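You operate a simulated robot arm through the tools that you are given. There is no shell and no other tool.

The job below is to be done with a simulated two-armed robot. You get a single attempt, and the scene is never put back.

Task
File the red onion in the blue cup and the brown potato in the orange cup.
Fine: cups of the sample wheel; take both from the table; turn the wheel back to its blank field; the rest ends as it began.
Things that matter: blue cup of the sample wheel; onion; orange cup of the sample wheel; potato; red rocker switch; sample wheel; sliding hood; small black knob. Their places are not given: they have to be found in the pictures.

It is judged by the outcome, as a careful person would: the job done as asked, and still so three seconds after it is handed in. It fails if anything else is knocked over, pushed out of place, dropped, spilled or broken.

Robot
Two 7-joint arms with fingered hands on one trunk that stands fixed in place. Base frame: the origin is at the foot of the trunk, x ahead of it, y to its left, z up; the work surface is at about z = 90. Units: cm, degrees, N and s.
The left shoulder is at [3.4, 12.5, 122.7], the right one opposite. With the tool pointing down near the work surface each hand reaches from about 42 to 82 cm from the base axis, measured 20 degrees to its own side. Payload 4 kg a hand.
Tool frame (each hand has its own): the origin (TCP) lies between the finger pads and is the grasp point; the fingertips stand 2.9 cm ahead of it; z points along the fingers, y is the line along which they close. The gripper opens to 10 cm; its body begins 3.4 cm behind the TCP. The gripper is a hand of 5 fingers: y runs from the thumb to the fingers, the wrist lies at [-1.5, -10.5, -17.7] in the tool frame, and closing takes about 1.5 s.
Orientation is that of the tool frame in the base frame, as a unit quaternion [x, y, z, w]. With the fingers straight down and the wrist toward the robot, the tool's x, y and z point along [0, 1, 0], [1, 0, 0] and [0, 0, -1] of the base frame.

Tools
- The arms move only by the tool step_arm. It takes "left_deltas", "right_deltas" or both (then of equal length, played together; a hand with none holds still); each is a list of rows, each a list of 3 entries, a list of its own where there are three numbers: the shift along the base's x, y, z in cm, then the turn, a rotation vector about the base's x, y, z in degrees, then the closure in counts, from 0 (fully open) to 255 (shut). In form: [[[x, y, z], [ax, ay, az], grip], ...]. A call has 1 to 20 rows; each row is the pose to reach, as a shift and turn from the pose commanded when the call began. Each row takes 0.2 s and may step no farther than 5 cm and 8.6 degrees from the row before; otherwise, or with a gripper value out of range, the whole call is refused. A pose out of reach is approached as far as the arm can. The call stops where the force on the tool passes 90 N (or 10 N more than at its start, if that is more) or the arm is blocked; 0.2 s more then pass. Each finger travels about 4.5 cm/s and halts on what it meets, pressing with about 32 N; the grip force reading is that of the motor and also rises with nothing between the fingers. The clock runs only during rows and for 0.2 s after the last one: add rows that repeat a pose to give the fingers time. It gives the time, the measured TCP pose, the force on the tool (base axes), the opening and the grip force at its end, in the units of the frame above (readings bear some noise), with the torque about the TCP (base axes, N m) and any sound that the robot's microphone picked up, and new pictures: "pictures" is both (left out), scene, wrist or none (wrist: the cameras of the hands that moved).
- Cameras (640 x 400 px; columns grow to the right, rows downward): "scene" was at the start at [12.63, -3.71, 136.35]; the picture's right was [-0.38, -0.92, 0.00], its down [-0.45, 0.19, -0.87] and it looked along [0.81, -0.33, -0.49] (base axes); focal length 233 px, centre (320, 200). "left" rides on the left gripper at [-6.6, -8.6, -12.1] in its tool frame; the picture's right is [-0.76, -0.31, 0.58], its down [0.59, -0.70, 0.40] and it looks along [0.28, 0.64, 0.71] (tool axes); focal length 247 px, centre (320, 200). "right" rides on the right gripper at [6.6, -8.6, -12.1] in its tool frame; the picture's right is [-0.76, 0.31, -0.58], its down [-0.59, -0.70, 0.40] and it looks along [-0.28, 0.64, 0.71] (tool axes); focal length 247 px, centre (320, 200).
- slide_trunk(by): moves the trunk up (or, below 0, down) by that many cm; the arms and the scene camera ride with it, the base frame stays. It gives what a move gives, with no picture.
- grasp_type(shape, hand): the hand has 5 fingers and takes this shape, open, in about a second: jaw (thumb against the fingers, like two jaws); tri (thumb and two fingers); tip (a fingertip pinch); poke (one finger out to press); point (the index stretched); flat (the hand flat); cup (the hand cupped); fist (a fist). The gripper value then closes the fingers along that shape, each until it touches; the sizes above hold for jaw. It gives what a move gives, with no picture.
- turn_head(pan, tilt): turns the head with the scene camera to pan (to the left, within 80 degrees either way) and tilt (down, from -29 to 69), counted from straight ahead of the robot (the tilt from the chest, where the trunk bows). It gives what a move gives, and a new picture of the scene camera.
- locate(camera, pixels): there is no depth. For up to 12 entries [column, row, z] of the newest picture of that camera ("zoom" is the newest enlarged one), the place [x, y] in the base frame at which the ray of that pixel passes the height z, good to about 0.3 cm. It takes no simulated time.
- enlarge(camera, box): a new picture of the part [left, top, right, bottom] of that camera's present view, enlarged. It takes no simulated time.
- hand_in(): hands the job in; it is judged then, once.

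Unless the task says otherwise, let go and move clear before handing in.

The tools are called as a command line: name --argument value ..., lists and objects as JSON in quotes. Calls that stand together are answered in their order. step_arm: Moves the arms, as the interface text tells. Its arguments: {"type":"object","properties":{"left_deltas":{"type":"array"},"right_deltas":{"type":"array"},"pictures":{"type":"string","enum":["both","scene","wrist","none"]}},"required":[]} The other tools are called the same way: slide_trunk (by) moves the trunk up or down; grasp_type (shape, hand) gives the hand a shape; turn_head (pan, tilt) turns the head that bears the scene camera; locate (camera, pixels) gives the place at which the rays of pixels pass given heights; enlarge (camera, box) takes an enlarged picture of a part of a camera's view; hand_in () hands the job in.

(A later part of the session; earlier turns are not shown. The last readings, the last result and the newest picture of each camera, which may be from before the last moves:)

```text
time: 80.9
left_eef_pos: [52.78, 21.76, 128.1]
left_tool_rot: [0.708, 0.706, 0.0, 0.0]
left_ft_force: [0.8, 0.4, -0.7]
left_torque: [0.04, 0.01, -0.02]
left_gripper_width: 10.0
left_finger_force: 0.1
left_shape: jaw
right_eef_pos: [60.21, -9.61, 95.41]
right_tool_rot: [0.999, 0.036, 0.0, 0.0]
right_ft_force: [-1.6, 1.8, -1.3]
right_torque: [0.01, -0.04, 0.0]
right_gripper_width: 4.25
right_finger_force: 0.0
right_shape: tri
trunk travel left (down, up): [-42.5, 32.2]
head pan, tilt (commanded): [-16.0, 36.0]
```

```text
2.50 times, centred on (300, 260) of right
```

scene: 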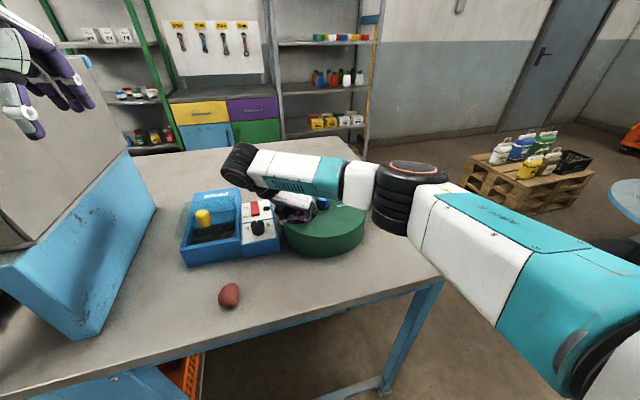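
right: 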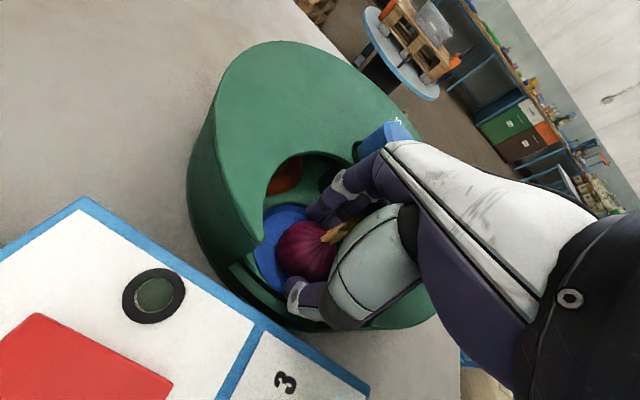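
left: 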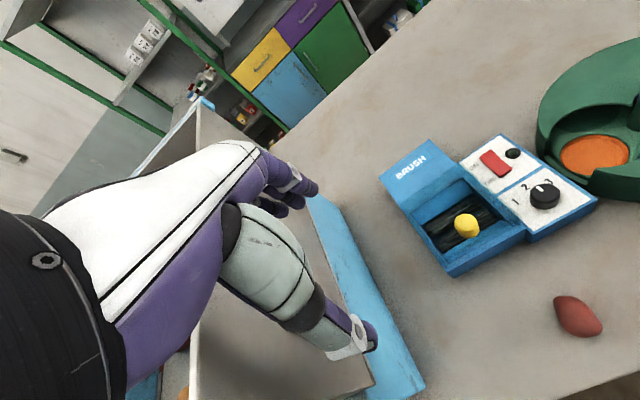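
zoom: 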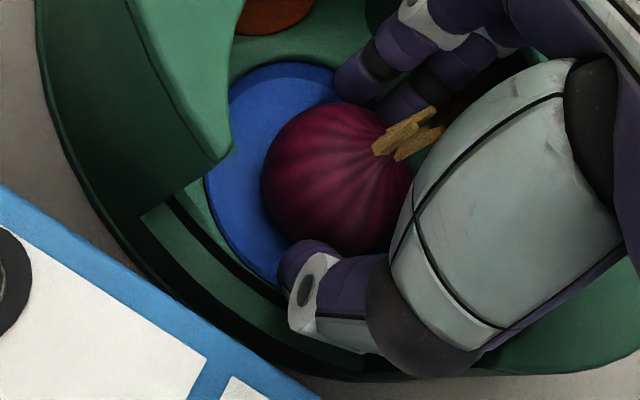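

The onion has settled on the blue dish. Opening slightly more and rising slowly.

step_arm --right_deltas '[[[0, 0, 0], [0, 0, 0], 136], [[0, 0, 0.3], [0, 0, 0], 136], [[0, 0, 0.8], [0, 0, 0], 136], [[0, 0, 1.5], [0, 0, 0], 136], [[0, 0, 2.5], [0, 0, 0], 136], [[0, 0, 4], [0, 0, 0], 136]]' --pictures "both"

enlarge --camera "right" --box '[220, 180, 380, 340]'

```text
time: 82.3
left_eef_pos: [52.58, 21.63, 128.16]
left_tool_rot: [0.707, 0.707, 0.0, 0.0]
left_ft_force: [0.0, -0.3, -0.4]
left_torque: [0.01, 0.02, -0.03]
left_gripper_width: 10.0
left_finger_force: 0.0
left_shape: jaw
right_eef_pos: [60.34, -9.62, 99.52]
right_tool_rot: [0.999, 0.034, 0.001, 0.0]
right_ft_force: [-0.6, -0.4, 0.2]
right_torque: [-0.06, 0.01, -0.01]
right_gripper_width: 4.61
right_finger_force: 0.1
right_shape: tri
trunk travel left (down, up): [-42.5, 32.2]
head pan, tilt (commanded): [-16.0, 36.0]
```

scene: 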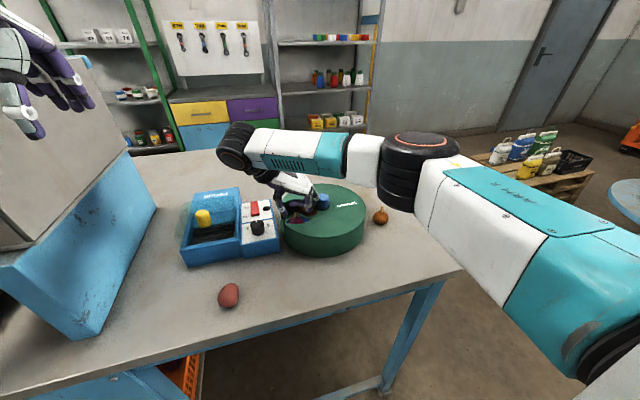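
right: 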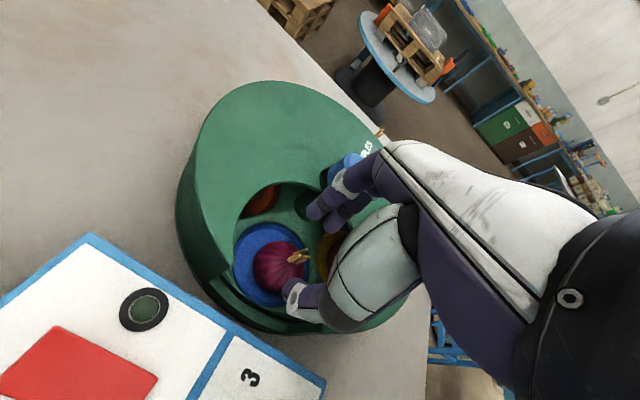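

```text
2.50 times, centred on (300, 260) of right
```

zoom: 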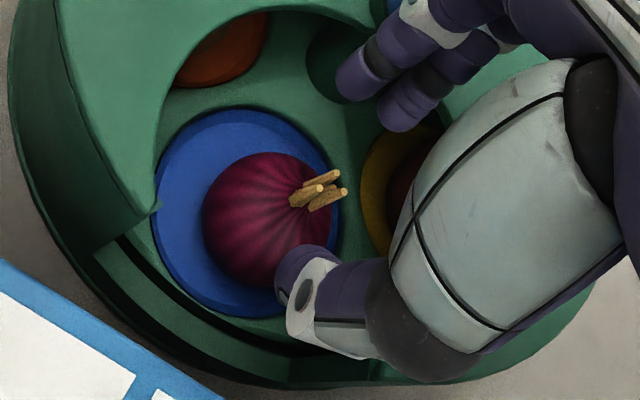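

The onion stands upright near the middle of the blue dish. Rising to safe height.

step_arm --right_deltas '[[[0, 0, 3], [0, 0, 0], 130], [[0, 0, 7], [0, 0, 0], 120], [[0, 0, 11.5], [0, 0, 0], 100], [[0, 0, 15.5], [0, 0, 0], 90], [[0, 0, 15.5], [0, 0, 0], 90]]' --pictures "both"

enlarge --camera "left" --box '[520, 70, 640, 200]'

enlarge --camera "right" --box '[120, 180, 320, 380]'

enlarge --camera "scene" --box '[270, 165, 370, 265]'

```text
time: 83.5
left_eef_pos: [52.7, 21.73, 128.04]
left_tool_rot: [0.707, 0.707, -0.001, -0.001]
left_ft_force: [0.5, 0.7, 0.6]
left_torque: [-0.02, 0.01, -0.01]
left_gripper_width: 10.01
left_finger_force: 0.0
left_shape: jaw
right_eef_pos: [60.26, -9.66, 114.98]
right_tool_rot: [0.999, 0.035, -0.001, 0.001]
right_ft_force: [-0.4, -0.3, -0.3]
right_torque: [0.01, 0.01, -0.01]
right_gripper_width: 6.43
right_finger_force: 0.0
right_shape: tri
trunk travel left (down, up): [-42.5, 32.2]
head pan, tilt (commanded): [-16.0, 36.0]
```

scene: 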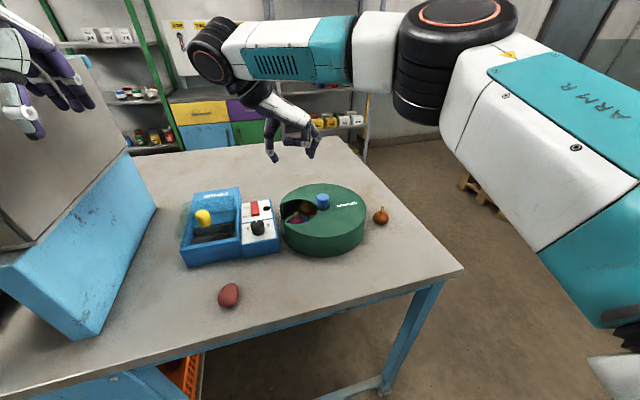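
right: 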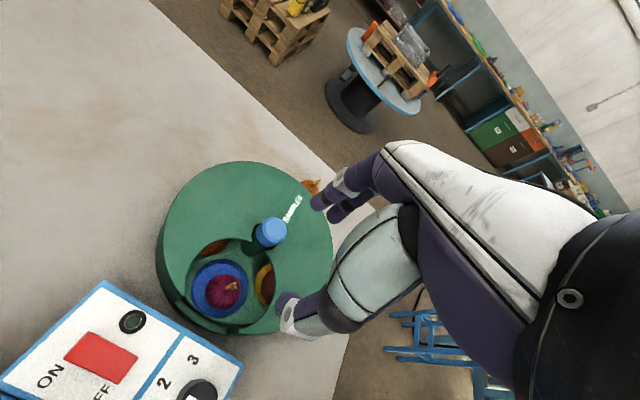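

```text
3.08 times, centred on (580, 135) of left
```

zoom: 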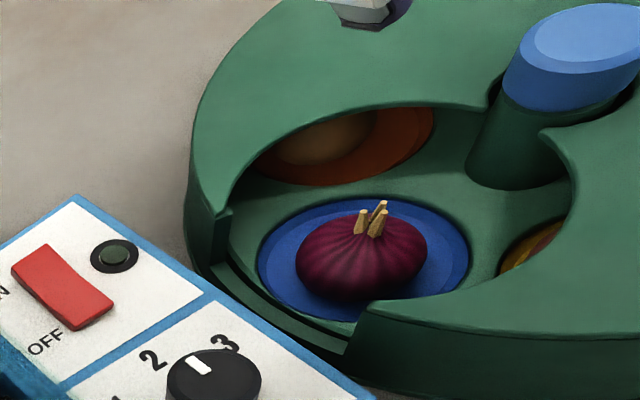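

```text
2.00 times, centred on (220, 280) of right
```

zoom: 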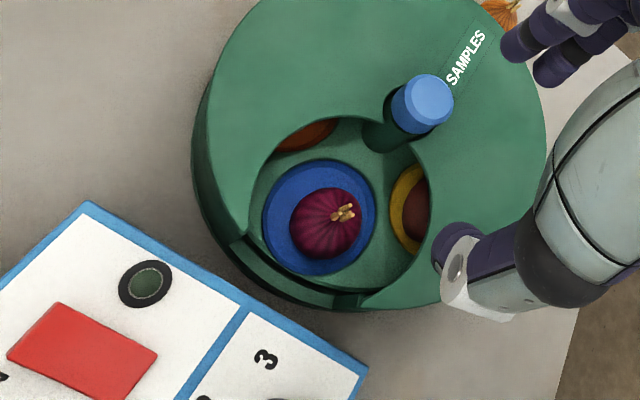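

```text
4.00 times, centred on (320, 215) of scene
```

zoom: 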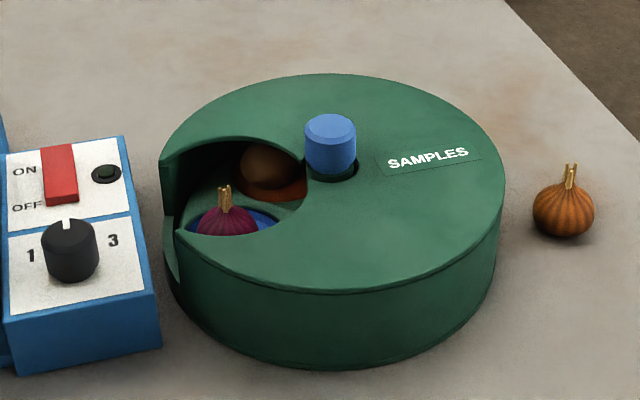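

Onion upright in blue, potato in orange behind it. Before turning back I'll triangulate the stem's top to be sure it clears the cover.

locate --camera "left" --pixels '[[598.8, 136.6, 95], [598.8, 136.6, 96], [598.8, 136.6, 97], [598.8, 136.6, 98]]'

locate --camera "right" --pixels '[[232.5, 285.5, 95], [232.5, 285.5, 96], [232.5, 285.5, 97], [232.5, 285.5, 98]]'

locate --camera "scene" --pixels '[[296.25, 212, 95], [296.25, 212, 96], [296.25, 212, 97], [296.25, 212, 98]]'

enlarge --camera "scene" --box '[278, 190, 328, 235]'

```text
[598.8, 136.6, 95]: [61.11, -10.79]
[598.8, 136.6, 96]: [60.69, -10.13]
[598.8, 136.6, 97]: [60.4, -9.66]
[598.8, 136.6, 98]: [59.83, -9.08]
```

```text
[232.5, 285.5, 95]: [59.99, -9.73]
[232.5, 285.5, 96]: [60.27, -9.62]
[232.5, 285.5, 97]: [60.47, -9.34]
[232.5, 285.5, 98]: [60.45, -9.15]
```

```text
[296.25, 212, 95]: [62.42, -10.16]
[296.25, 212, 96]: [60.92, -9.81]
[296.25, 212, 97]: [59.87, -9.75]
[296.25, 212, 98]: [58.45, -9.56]
```

```text
8.89 times, centred on (303, 212) of scene
```

zoom: 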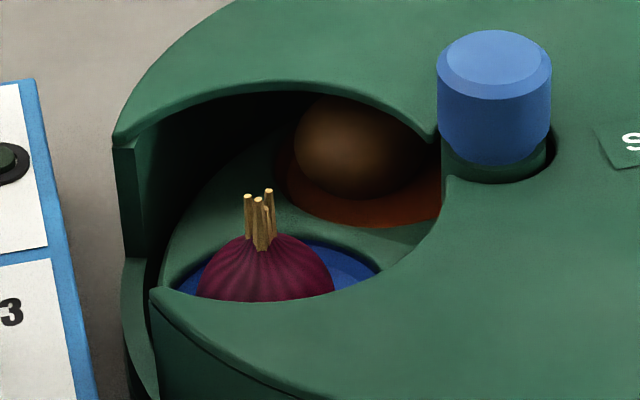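

locate --camera "left" --pixels '[[634.2, 105.1, 97], [634.2, 105.1, 98], [634.2, 105.1, 99], [551, 204, 97], [551, 204, 98], [551, 204, 99]]'

locate --camera "scene" --pixels '[[316.2, 205.3, 97], [316.2, 205.3, 98], [316.2, 205.3, 99], [280, 205.3, 97], [280, 205.3, 98], [280, 205.3, 99]]'

enlarge --camera "left" --box '[540, 100, 640, 180]'

```text
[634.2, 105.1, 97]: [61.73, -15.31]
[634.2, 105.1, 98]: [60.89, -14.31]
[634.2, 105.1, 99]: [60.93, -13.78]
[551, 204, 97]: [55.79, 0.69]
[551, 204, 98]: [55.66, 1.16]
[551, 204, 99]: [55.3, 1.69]
```

```text
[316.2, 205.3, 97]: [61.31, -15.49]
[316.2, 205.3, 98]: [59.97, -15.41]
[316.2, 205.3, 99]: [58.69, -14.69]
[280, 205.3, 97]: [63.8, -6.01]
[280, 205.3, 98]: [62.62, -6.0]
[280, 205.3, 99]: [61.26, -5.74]
```

```text
5.00 times, centred on (590, 140) of left
```

zoom: 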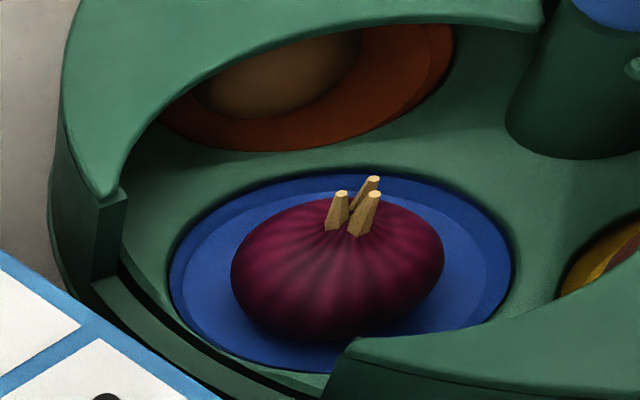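

The cusp and stem heights are too close to call, so I'll measure the cover's top and the stem more carefully with finer zooms from the scene and right cameras.

enlarge --camera "right" --box '[190, 200, 310, 320]'

enlarge --camera "scene" --box '[290, 185, 370, 235]'

```text
3.33 times, centred on (250, 260) of right
```

zoom: 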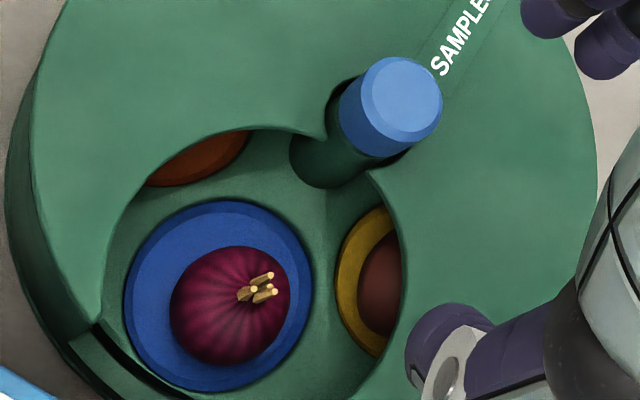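

```text
8.00 times, centred on (330, 210) of scene
```

zoom: 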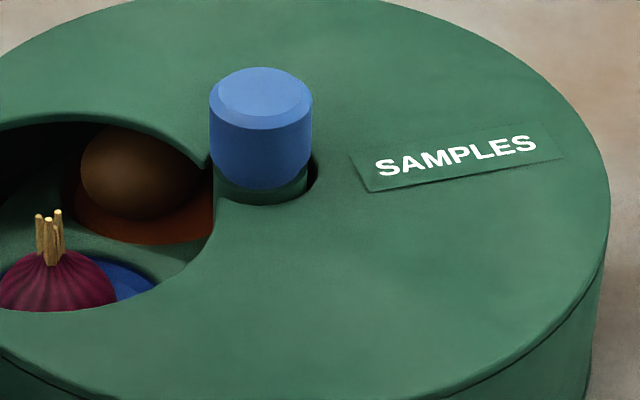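

locate --camera "scene" --pixels '[[337.75, 206, 97], [337.75, 206, 98], [316, 205.6, 97], [316, 205.6, 98], [317.1, 209.9, 97], [317.1, 209.9, 98], [296, 211.9, 96], [296, 211.9, 97], [335, 187.5, 99]]'

locate --camera "right" --pixels '[[286, 220.1, 97], [286, 220.1, 98], [250.9, 241.1, 97], [250.9, 241.1, 98], [264.4, 251.6, 97], [264.4, 251.6, 98], [233.5, 285.5, 96], [233.5, 285.5, 97]]'

```text
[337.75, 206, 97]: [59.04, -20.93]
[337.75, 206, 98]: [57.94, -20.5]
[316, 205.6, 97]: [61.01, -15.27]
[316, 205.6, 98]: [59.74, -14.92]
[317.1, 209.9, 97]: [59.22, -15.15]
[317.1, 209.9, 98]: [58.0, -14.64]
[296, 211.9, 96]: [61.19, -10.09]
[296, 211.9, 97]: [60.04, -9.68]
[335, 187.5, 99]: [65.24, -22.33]
```

```text
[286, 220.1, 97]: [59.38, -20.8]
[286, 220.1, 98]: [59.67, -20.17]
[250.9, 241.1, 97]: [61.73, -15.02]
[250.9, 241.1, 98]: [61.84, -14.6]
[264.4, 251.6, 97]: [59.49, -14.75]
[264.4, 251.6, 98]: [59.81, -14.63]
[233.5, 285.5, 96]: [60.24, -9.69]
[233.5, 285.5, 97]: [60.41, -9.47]
```

The stem top (≈96.7) is near the cover's level by these measurements, so I'll turn back in small steps and watch the stem closely as it nears the cover's edge. First, the hand goes over the post at the present yaw (-86).

step_arm --right_deltas '[[[0, -2.5, 0], [0, 0, 0], 95], [[0.1, -5, 0], [0, 0, 0], 100], [[0.12, -7.3, 0], [0, 0, 0], 105], [[0.12, -7.3, -3.5], [0, 0, 0], 105], [[0.12, -7.3, -3.5], [0, 0, 0], 105]]' --pictures "both"

enlarge --camera "right" --box '[190, 200, 350, 350]'

```text
time: 84.7
left_eef_pos: [52.67, 21.72, 128.11]
left_tool_rot: [0.707, 0.707, 0.0, 0.0]
left_ft_force: [0.1, 0.4, 0.3]
left_torque: [0.02, 0.0, 0.01]
left_gripper_width: 10.01
left_finger_force: 0.1
left_shape: jaw
right_eef_pos: [60.24, -16.93, 111.5]
right_tool_rot: [0.999, 0.035, 0.0, 0.0]
right_ft_force: [0.2, -0.2, 0.4]
right_torque: [-0.01, -0.01, -0.03]
right_gripper_width: 5.91
right_finger_force: 0.0
right_shape: tri
trunk travel left (down, up): [-42.5, 32.2]
head pan, tilt (commanded): [-16.0, 36.0]
```

scene: 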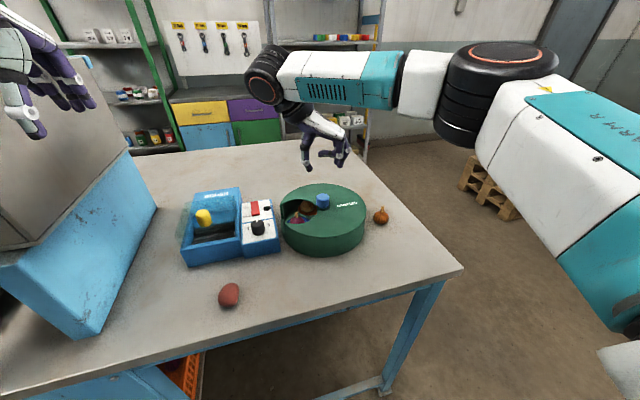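
right: 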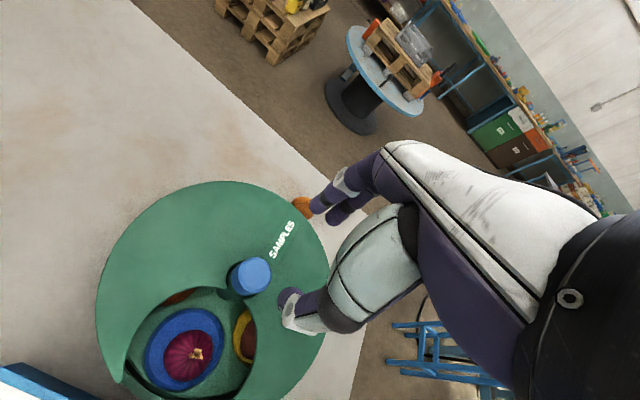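

```text
2.67 times, centred on (270, 275) of right
```

zoom: 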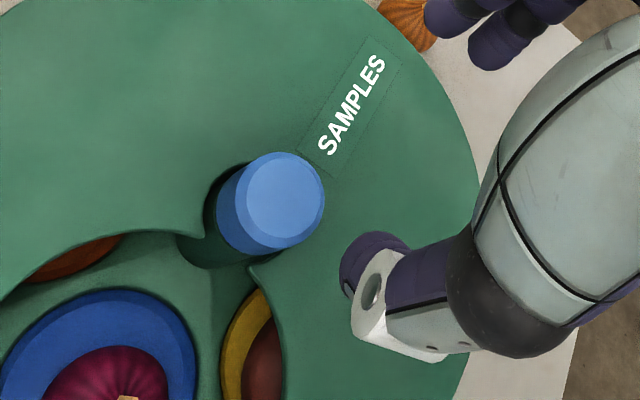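

Small correction of +0.15 in x, then down and grip.

step_arm --right_deltas '[[[0.15, -0.05, -3.5], [0, 0, 0], 108], [[0.15, -0.05, -7], [0, 0, 0], 110], [[0.15, -0.05, -9], [0, 0, 0], 110], [[0.15, -0.05, -10.1], [0, 0, 0], 110], [[0.15, -0.05, -10.1], [0, 0, 0], 135], [[0.15, -0.05, -10.1], [0, 0, 0], 155], [[0.15, -0.05, -10.1], [0, 0, 0], 165], [[0.15, -0.05, -10.1], [0, 0, 0], 175], [[0.15, -0.05, -10.1], [0, 0, 0], 185], [[0.15, -0.05, -10.1], [0, 0, 0], 195], [[0.15, -0.05, -10.1], [0, 0, 0], 200], [[0.15, -0.05, -10.1], [0, 0, 0], 200]]' --pictures "both"

enlarge --camera "left" --box '[540, 80, 640, 190]'

enlarge --camera "right" --box '[100, 200, 340, 400]'

```text
time: 87.3
left_eef_pos: [52.71, 21.8, 128.18]
left_tool_rot: [0.708, 0.707, 0.0, 0.0]
left_ft_force: [0.0, 0.2, 0.1]
left_torque: [0.01, 0.0, 0.0]
left_gripper_width: 10.0
left_finger_force: 0.0
left_shape: jaw
right_eef_pos: [60.43, -17.01, 101.33]
right_tool_rot: [0.999, 0.036, 0.0, 0.0]
right_ft_force: [0.4, 1.6, -1.6]
right_torque: [0.0, -0.01, -0.03]
right_gripper_width: 2.56
right_finger_force: 32.0
right_shape: tri
trunk travel left (down, up): [-42.5, 32.2]
head pan, tilt (commanded): [-16.0, 36.0]
```

scene: 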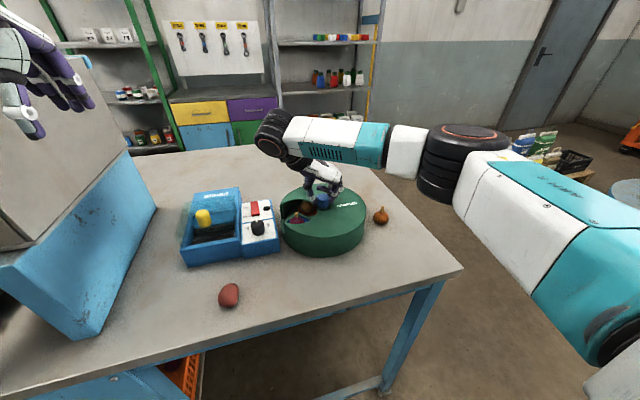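
right: 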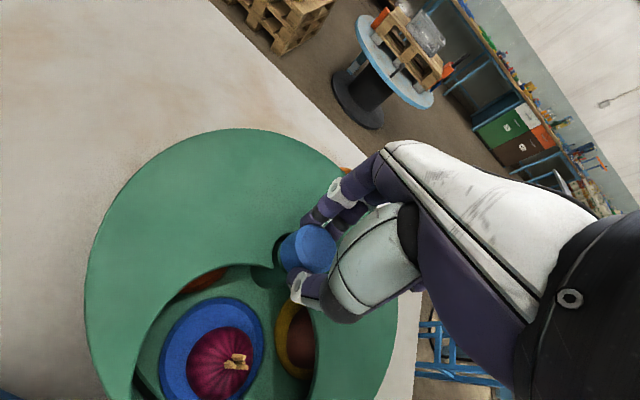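

```text
3.64 times, centred on (590, 135) of left
```

zoom: 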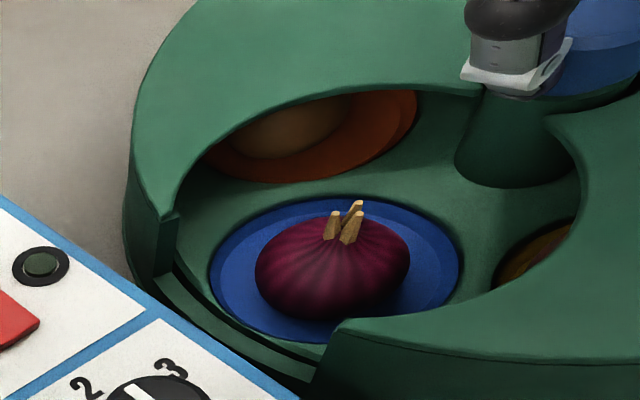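

```text
2.00 times, centred on (220, 300) of right
```

zoom: 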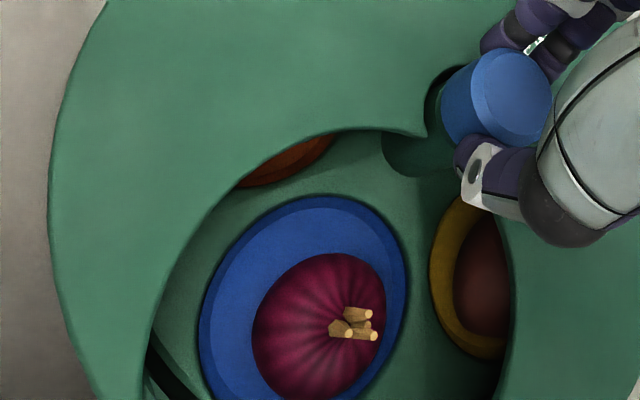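

Gripped again. The stem should only meet the cover's edge at about 40°, so I'll turn 30° counter-clockwise first and then look.

step_arm --right_deltas '[[[0, 0, 0], [0, 0, 2], 200], [[0, 0, 0], [0, 0, 5], 200], [[0, 0, 0], [0, 0, 9], 200], [[0, 0, 0], [0, 0, 13], 200], [[0, 0, 0], [0, 0, 17], 200], [[0, 0, 0], [0, 0, 21], 200], [[0, 0, 0], [0, 0, 25], 200], [[0, 0, 0], [0, 0, 29], 200], [[0, 0, 0], [0, 0, 30], 200]]' --pictures "both"

enlarge --camera "left" --box '[540, 80, 640, 190]'

enlarge --camera "right" --box '[100, 200, 340, 400]'

enlarge --camera "scene" --box '[278, 190, 328, 235]'

```text
time: 89.3
left_eef_pos: [52.82, 21.82, 128.13]
left_tool_rot: [0.707, 0.707, -0.001, -0.001]
left_ft_force: [1.2, 0.3, -0.6]
left_torque: [0.03, -0.02, -0.03]
left_gripper_width: 9.97
left_finger_force: 0.1
left_shape: jaw
right_eef_pos: [60.54, -16.9, 101.27]
right_tool_rot: [0.956, 0.294, -0.002, -0.001]
right_ft_force: [1.9, -0.2, -4.5]
right_torque: [-0.03, -0.04, -0.03]
right_gripper_width: 2.55
right_finger_force: 32.0
right_shape: tri
trunk travel left (down, up): [-42.5, 32.2]
head pan, tilt (commanded): [-16.0, 36.0]
```

scene: 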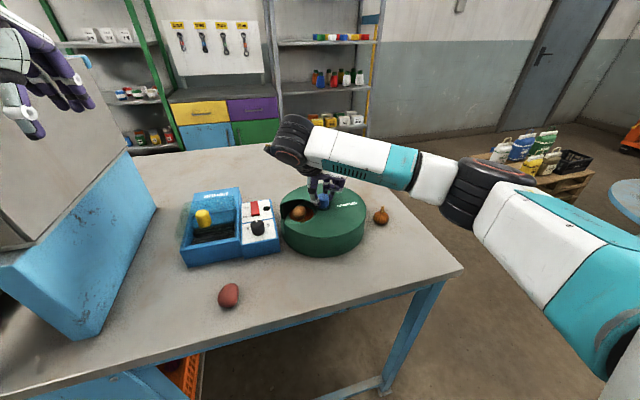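
right: 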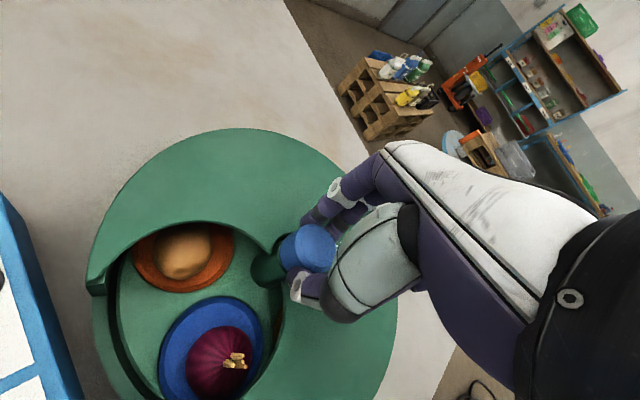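

```text
3.64 times, centred on (590, 135) of left
```

zoom: 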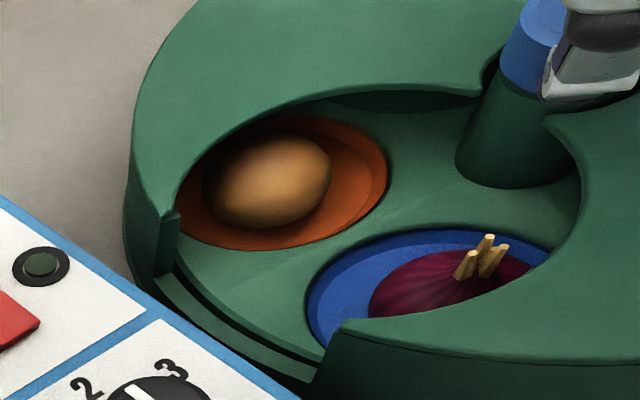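

```text
2.00 times, centred on (220, 300) of right
```

zoom: 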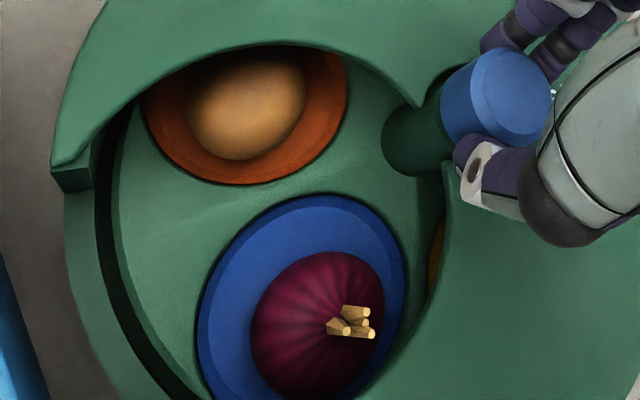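

```text
8.89 times, centred on (303, 212) of scene
```

zoom: 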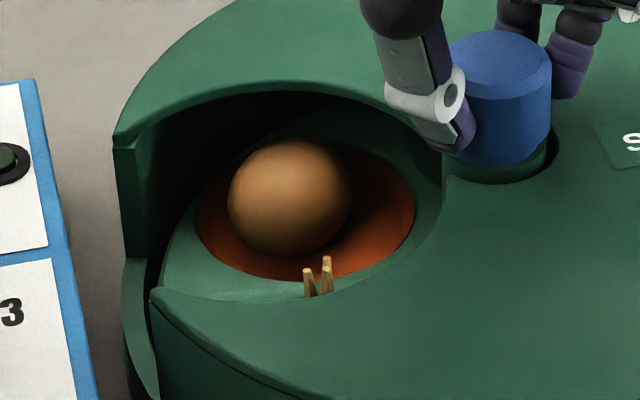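

Seen past the near cover edge, the stems (zoom (310,268), (327,258)) look about as high as the cover. I'll bring the stem closer to the edge by 5° and look again, since that removes the parallax doubt.

step_arm --right_deltas '[[[0, 0, 0], [0, 0, 2.5], 200], [[0, 0, 0], [0, 0, 5], 200], [[0, 0, 0], [0, 0, 5], 200]]' --pictures "both"

enlarge --camera "scene" --box '[288, 205, 328, 235]'

enlarge --camera "left" --box '[580, 100, 640, 170]'

enlarge --camera "right" --box '[160, 300, 300, 400]'

```text
time: 90.1
left_eef_pos: [52.72, 21.62, 128.01]
left_tool_rot: [0.707, 0.707, -0.001, 0.0]
left_ft_force: [0.0, -1.0, -0.1]
left_torque: [0.01, 0.01, -0.01]
left_gripper_width: 9.97
left_finger_force: 0.1
left_shape: jaw
right_eef_pos: [60.45, -16.91, 101.25]
right_tool_rot: [0.942, 0.334, 0.0, -0.001]
right_ft_force: [2.5, 1.0, -3.4]
right_torque: [0.02, -0.07, 0.0]
right_gripper_width: 2.55
right_finger_force: 31.7
right_shape: tri
trunk travel left (down, up): [-42.5, 32.2]
head pan, tilt (commanded): [-16.0, 36.0]
```

scene: 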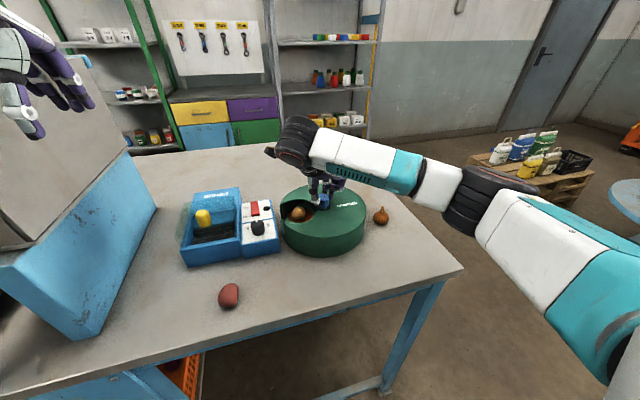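
right: 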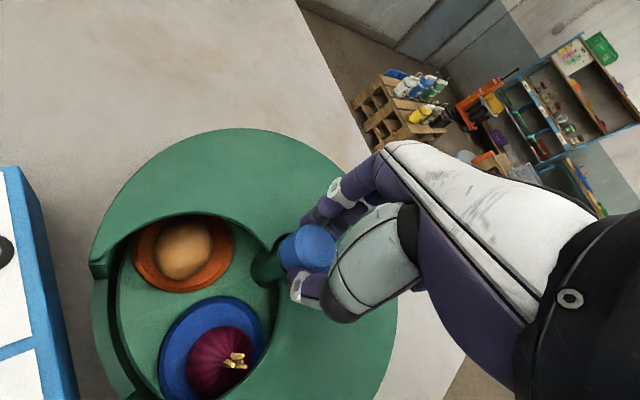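

```text
13.33 times, centred on (308, 220) of scene
```

zoom: 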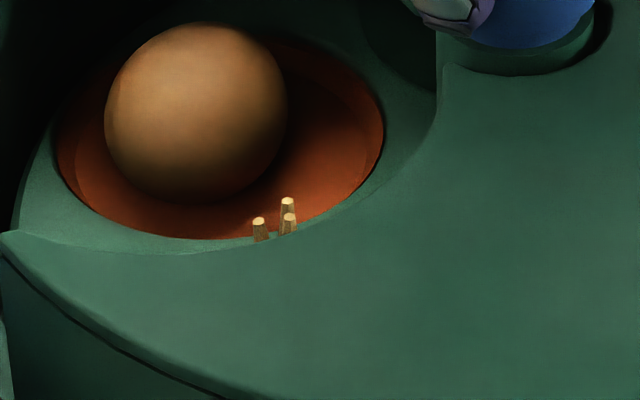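

```text
5.71 times, centred on (610, 135) of left
```

zoom: 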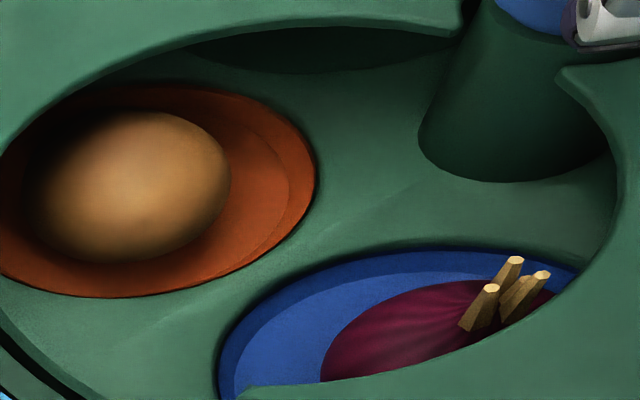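

```text
4.00 times, centred on (230, 350) of right
```

zoom: 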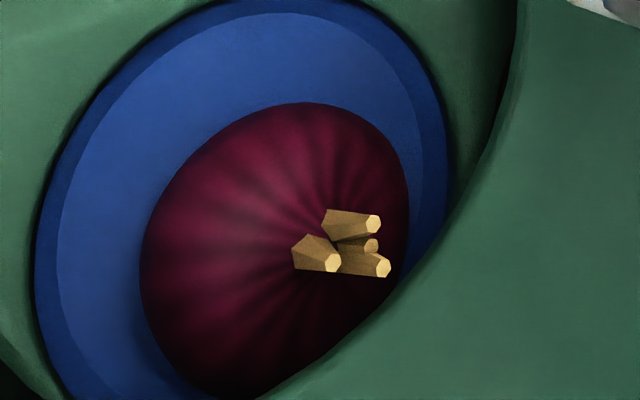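

The three views now agree that the stem's tip is at about the cover's top level, so it may touch the edge. I'll edge forward just 4° to see whether it actually touches, and how the onion reacts; I can back off at once.

step_arm --right_deltas '[[[0, 0, 0], [0, 0, 2], 200], [[0, 0, 0], [0, 0, 4], 200], [[0, 0, 0], [0, 0, 4], 200]]' --pictures "both"

enlarge --camera "scene" --box '[288, 205, 328, 235]'

enlarge --camera "left" --box '[580, 100, 640, 170]'

enlarge --camera "right" --box '[160, 300, 300, 400]'

```text
time: 90.9
left_eef_pos: [52.72, 21.7, 128.01]
left_tool_rot: [0.707, 0.707, 0.0, -0.001]
left_ft_force: [-0.1, -0.5, 0.2]
left_torque: [0.0, -0.01, -0.02]
left_gripper_width: 10.0
left_finger_force: 0.1
left_shape: jaw
right_eef_pos: [60.54, -16.98, 101.22]
right_tool_rot: [0.93, 0.367, -0.001, -0.001]
right_ft_force: [3.2, -1.0, -4.2]
right_torque: [-0.02, -0.08, 0.0]
right_gripper_width: 2.55
right_finger_force: 31.6
right_shape: tri
trunk travel left (down, up): [-42.5, 32.2]
head pan, tilt (commanded): [-16.0, 36.0]
```

scene: 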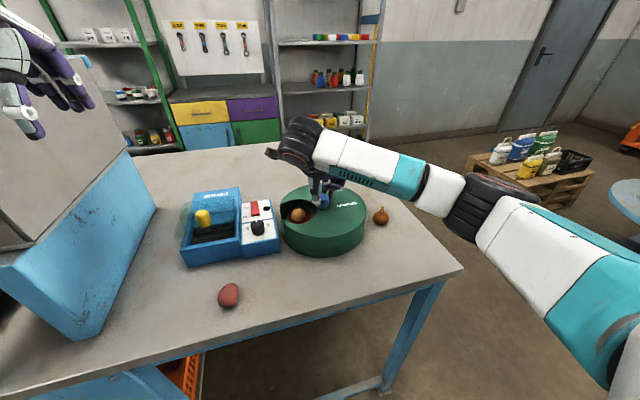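
right: 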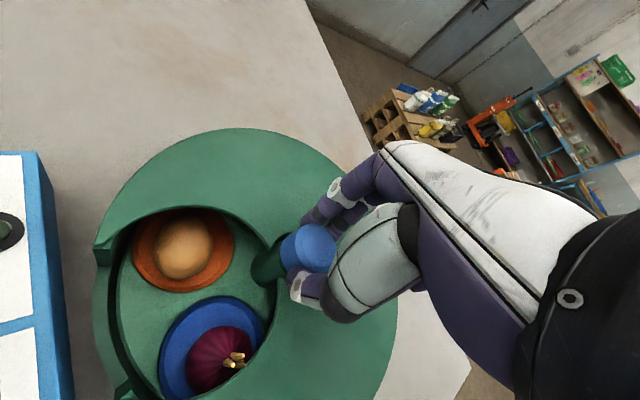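

```text
13.33 times, centred on (308, 220) of scene
```

zoom: 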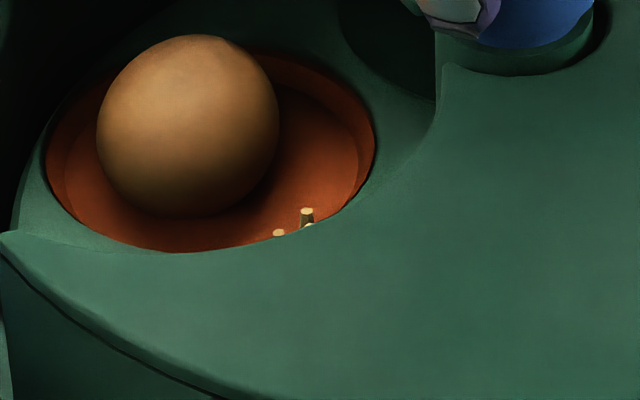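

```text
5.71 times, centred on (610, 135) of left
```

zoom: 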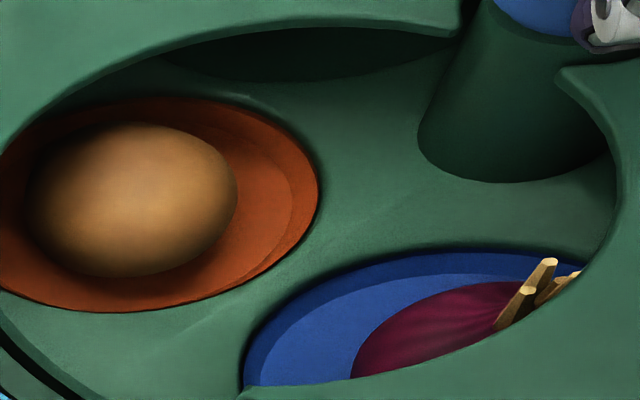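

```text
4.00 times, centred on (230, 350) of right
```

zoom: 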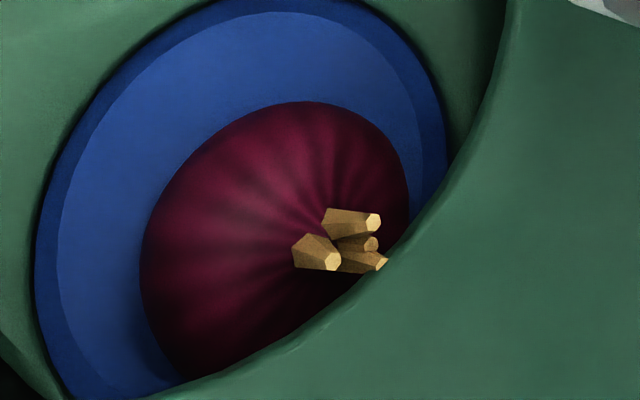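

Good news: in the right camera the nearest stem is now partly hidden under the plate (zoom (383,262)) and the onion hasn't tilted, so the stem passes beneath the cover. Another 6° to confirm.

step_arm --right_deltas '[[[0, 0, 0], [0, 0, 2], 200], [[0, 0, 0], [0, 0, 4], 200], [[0, 0, 0], [0, 0, 6], 200], [[0, 0, 0], [0, 0, 6], 200]]' --pictures "both"

enlarge --camera "left" --box '[580, 100, 640, 170]'

enlarge --camera "right" --box '[160, 300, 300, 400]'

```text
time: 91.9
left_eef_pos: [52.75, 21.7, 128.03]
left_tool_rot: [0.707, 0.707, 0.0, 0.0]
left_ft_force: [0.8, 0.5, -0.4]
left_torque: [0.01, 0.0, 0.02]
left_gripper_width: 9.98
left_finger_force: 0.0
left_shape: jaw
right_eef_pos: [60.59, -16.9, 101.15]
right_tool_rot: [0.909, 0.416, -0.001, -0.001]
right_ft_force: [3.7, -0.1, -2.7]
right_torque: [-0.04, -0.12, -0.03]
right_gripper_width: 2.53
right_finger_force: 31.8
right_shape: tri
trunk travel left (down, up): [-42.5, 32.2]
head pan, tilt (commanded): [-16.0, 36.0]
```

scene: 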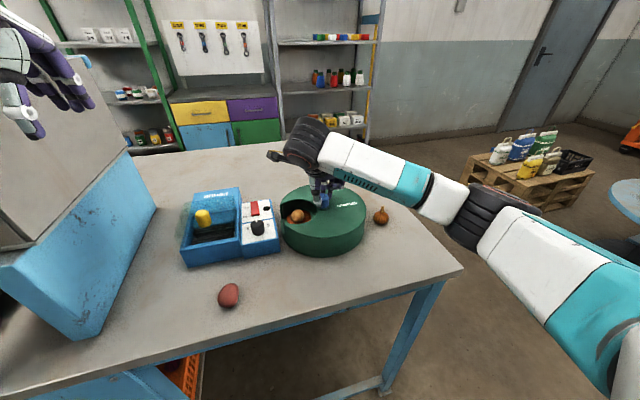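
right: 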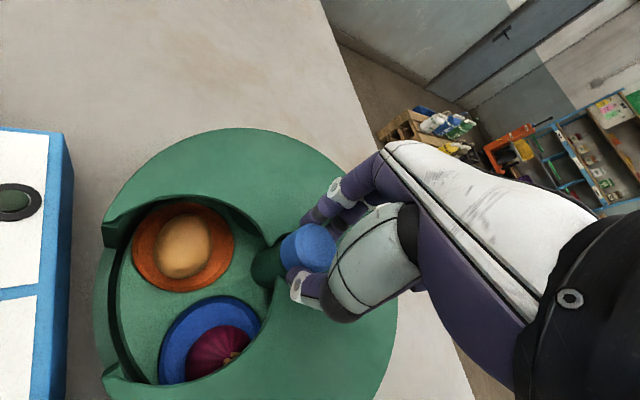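

```text
5.71 times, centred on (610, 135) of left
```

zoom: 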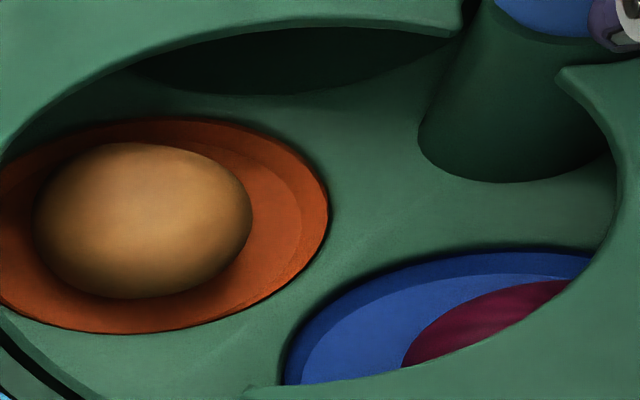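

```text
4.00 times, centred on (230, 350) of right
```

zoom: 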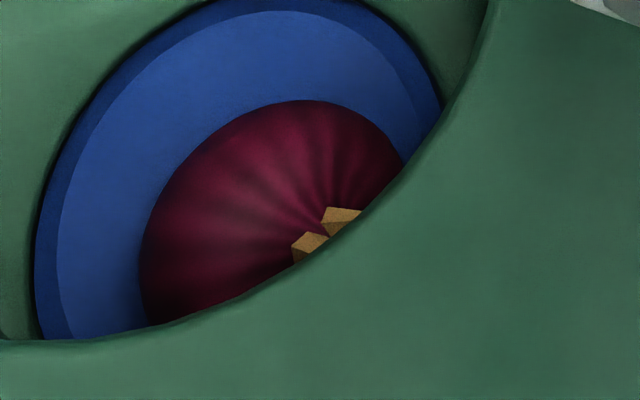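

The stem passes freely under the cover with the onion upright and unmoved in its dish. Continuing counter-clockwise by 50° at a gentle rate.

step_arm --right_deltas '[[[0, 0, 0], [0, 0, 3], 200], [[0, 0, 0], [0, 0, 7], 200], [[0, 0, 0], [0, 0, 11], 200], [[0, 0, 0], [0, 0, 15], 200], [[0, 0, 0], [0, 0, 19], 200], [[0, 0, 0], [0, 0, 23], 200], [[0, 0, 0], [0, 0, 27], 200], [[0, 0, 0], [0, 0, 31], 200], [[0, 0, 0], [0, 0, 35], 200], [[0, 0, 0], [0, 0, 39], 200], [[0, 0, 0], [0, 0, 43], 200], [[0, 0, 0], [0, 0, 47], 200], [[0, 0, 0], [0, 0, 50], 200]]' --pictures "both"

enlarge --camera "left" --box '[540, 80, 640, 190]'

enlarge --camera "right" --box '[100, 120, 340, 360]'

```text
time: 94.7
left_eef_pos: [52.76, 21.73, 128.01]
left_tool_rot: [0.707, 0.707, -0.001, 0.0]
left_ft_force: [-0.4, -0.4, 0.1]
left_torque: [-0.01, 0.0, -0.02]
left_gripper_width: 10.01
left_finger_force: 0.1
left_shape: jaw
right_eef_pos: [60.58, -16.98, 101.17]
right_tool_rot: [0.649, 0.761, -0.001, -0.001]
right_ft_force: [7.0, 0.6, -1.3]
right_torque: [0.05, -0.26, -0.04]
right_gripper_width: 2.47
right_finger_force: 31.5
right_shape: tri
trunk travel left (down, up): [-42.5, 32.2]
head pan, tilt (commanded): [-16.0, 36.0]
```

scene: 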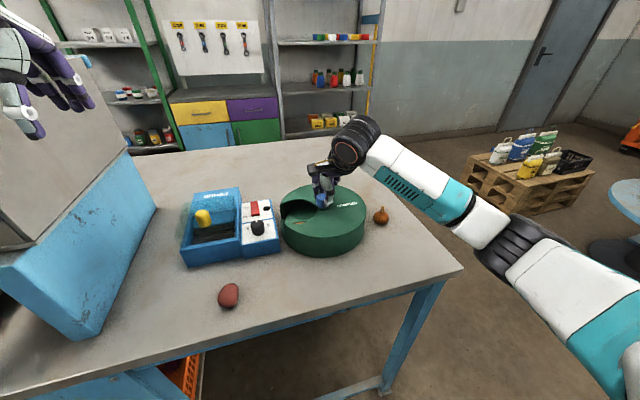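
right: 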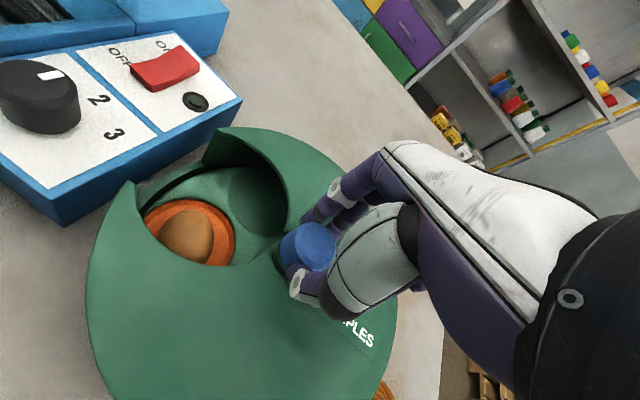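

```text
3.64 times, centred on (590, 135) of left
```

zoom: 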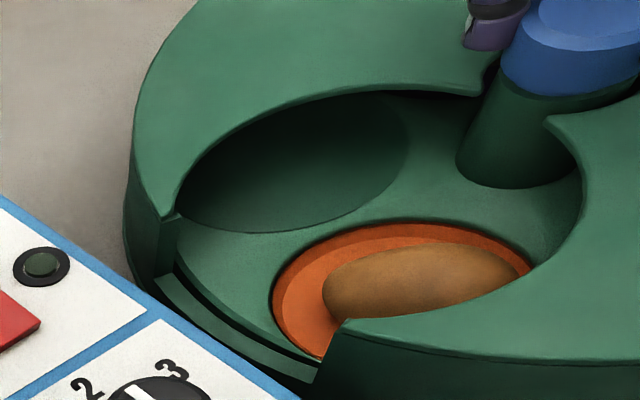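

```text
1.67 times, centred on (220, 240) of right
```

zoom: 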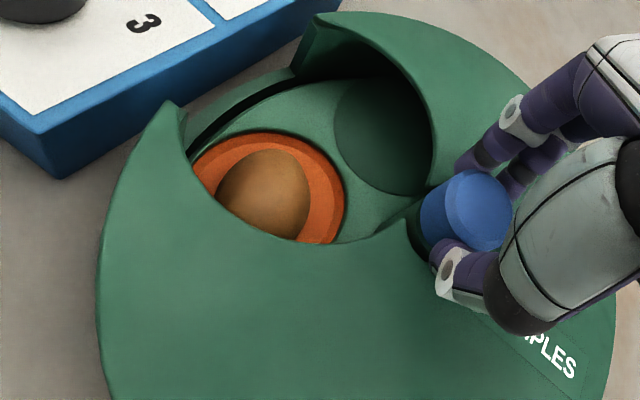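

Potato is steady in orange, and the blank field is coming from the +x side. Turning another 45°.

step_arm --right_deltas '[[[0, 0, 0], [0, 0, 3], 200], [[0, 0, 0], [0, 0, 7], 200], [[0, 0, 0], [0, 0, 11], 200], [[0, 0, 0], [0, 0, 15], 200], [[0, 0, 0], [0, 0, 19], 200], [[0, 0, 0], [0, 0, 23], 200], [[0, 0, 0], [0, 0, 27], 200], [[0, 0, 0], [0, 0, 31], 200], [[0, 0, 0], [0, 0, 35], 200], [[0, 0, 0], [0, 0, 39], 200], [[0, 0, 0], [0, 0, 43], 200], [[0, 0, 0], [0, 0, 46], 200], [[0, 0, 0], [0, 0, 46], 200]]' --pictures "both"

enlarge --camera "left" --box '[520, 70, 640, 200]'

enlarge --camera "right" --box '[140, 100, 360, 320]'

```text
time: 97.5
left_eef_pos: [52.84, 21.74, 128.05]
left_tool_rot: [0.707, 0.707, 0.0, -0.001]
left_ft_force: [0.0, -0.8, -0.8]
left_torque: [0.01, 0.0, 0.0]
left_gripper_width: 9.99
left_finger_force: 0.1
left_shape: jaw
right_eef_pos: [60.5, -16.89, 101.27]
right_tool_rot: [0.3, 0.954, 0.0, -0.002]
right_ft_force: [6.8, 6.2, 0.0]
right_torque: [0.31, -0.24, 0.03]
right_gripper_width: 2.46
right_finger_force: 32.6
right_shape: tri
trunk travel left (down, up): [-42.5, 32.2]
head pan, tilt (commanded): [-16.0, 36.0]
```

scene: 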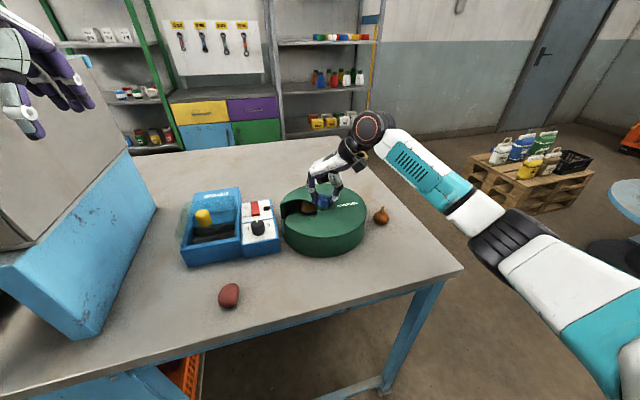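
right: 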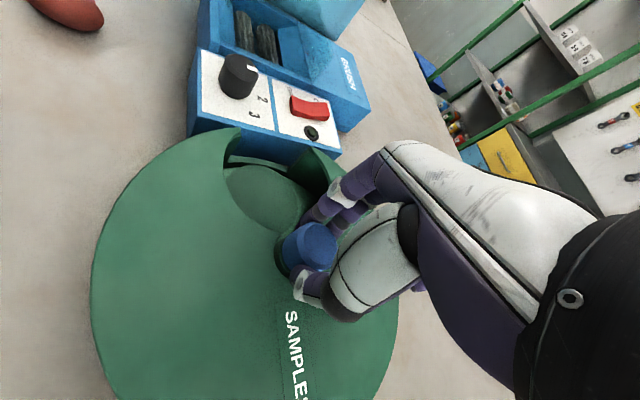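

```text
3.08 times, centred on (580, 135) of left
```

zoom: 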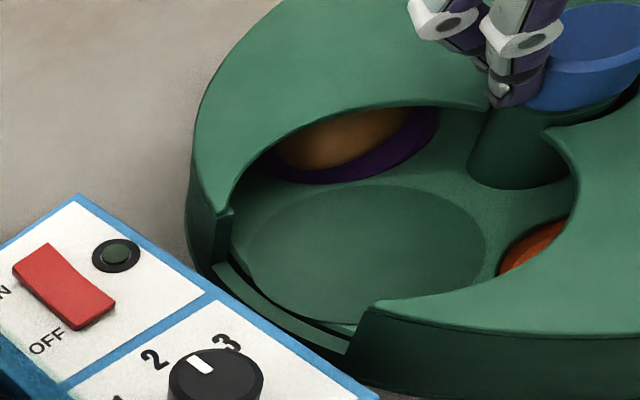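

```text
1.82 times, centred on (250, 210) of right
```

zoom: 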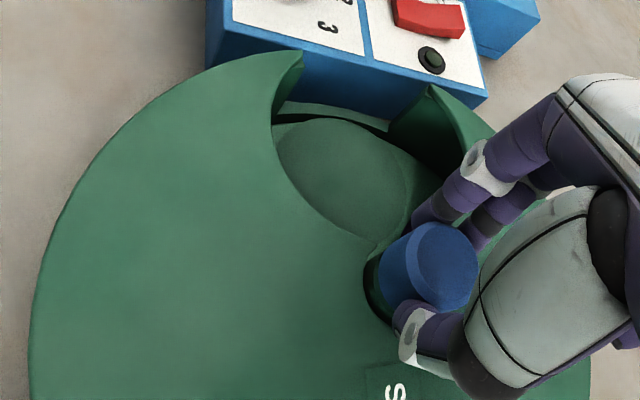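

The blank field is in the window with purple and orange slivers either side, as at the start. I'll measure its centre against the wheel's axis.

enlarge --camera "left" --box '[550, 90, 640, 190]'

```text
4.00 times, centred on (595, 140) of left
```

zoom: 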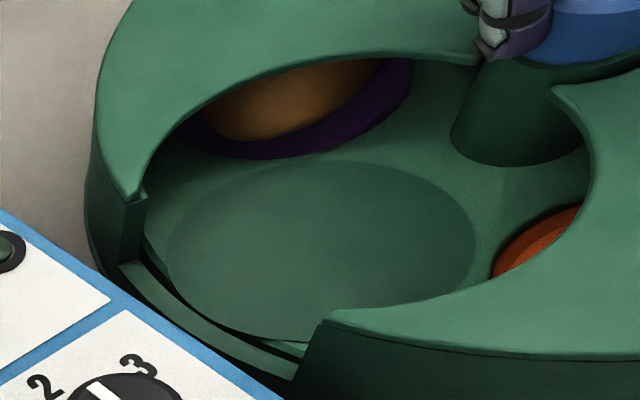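

locate --camera "zoom" --pixels '[[320, 251, 91.8], [165, 240, 91.8], [476, 248, 91.8], [320, 160, 91.8], [290, 341, 91.8], [492, 272, 91.8], [540, 224, 91.8], [260, 158, 91.8], [390, 118, 91.8], [411, 70, 91.8]]'

locate --camera "zoom" --pixels '[[320, 251, 91.8], [165, 240, 91.8], [476, 248, 91.8], [320, 160, 91.8], [290, 341, 91.8], [492, 272, 91.8], [540, 224, 91.8], [260, 158, 91.8], [390, 118, 91.8], [411, 70, 91.8]]'

```text
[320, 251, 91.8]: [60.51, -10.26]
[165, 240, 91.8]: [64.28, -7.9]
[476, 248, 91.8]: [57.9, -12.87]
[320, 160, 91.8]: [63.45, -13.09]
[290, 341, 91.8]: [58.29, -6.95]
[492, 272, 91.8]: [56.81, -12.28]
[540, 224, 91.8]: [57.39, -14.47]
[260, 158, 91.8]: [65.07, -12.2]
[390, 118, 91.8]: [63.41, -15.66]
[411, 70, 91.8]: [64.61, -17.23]
```

```text
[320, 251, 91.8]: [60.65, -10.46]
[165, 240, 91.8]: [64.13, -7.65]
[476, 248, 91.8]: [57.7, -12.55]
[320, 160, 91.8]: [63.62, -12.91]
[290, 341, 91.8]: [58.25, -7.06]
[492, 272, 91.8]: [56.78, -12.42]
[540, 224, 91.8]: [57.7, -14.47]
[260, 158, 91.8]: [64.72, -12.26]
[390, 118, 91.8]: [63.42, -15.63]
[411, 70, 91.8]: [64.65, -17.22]
```

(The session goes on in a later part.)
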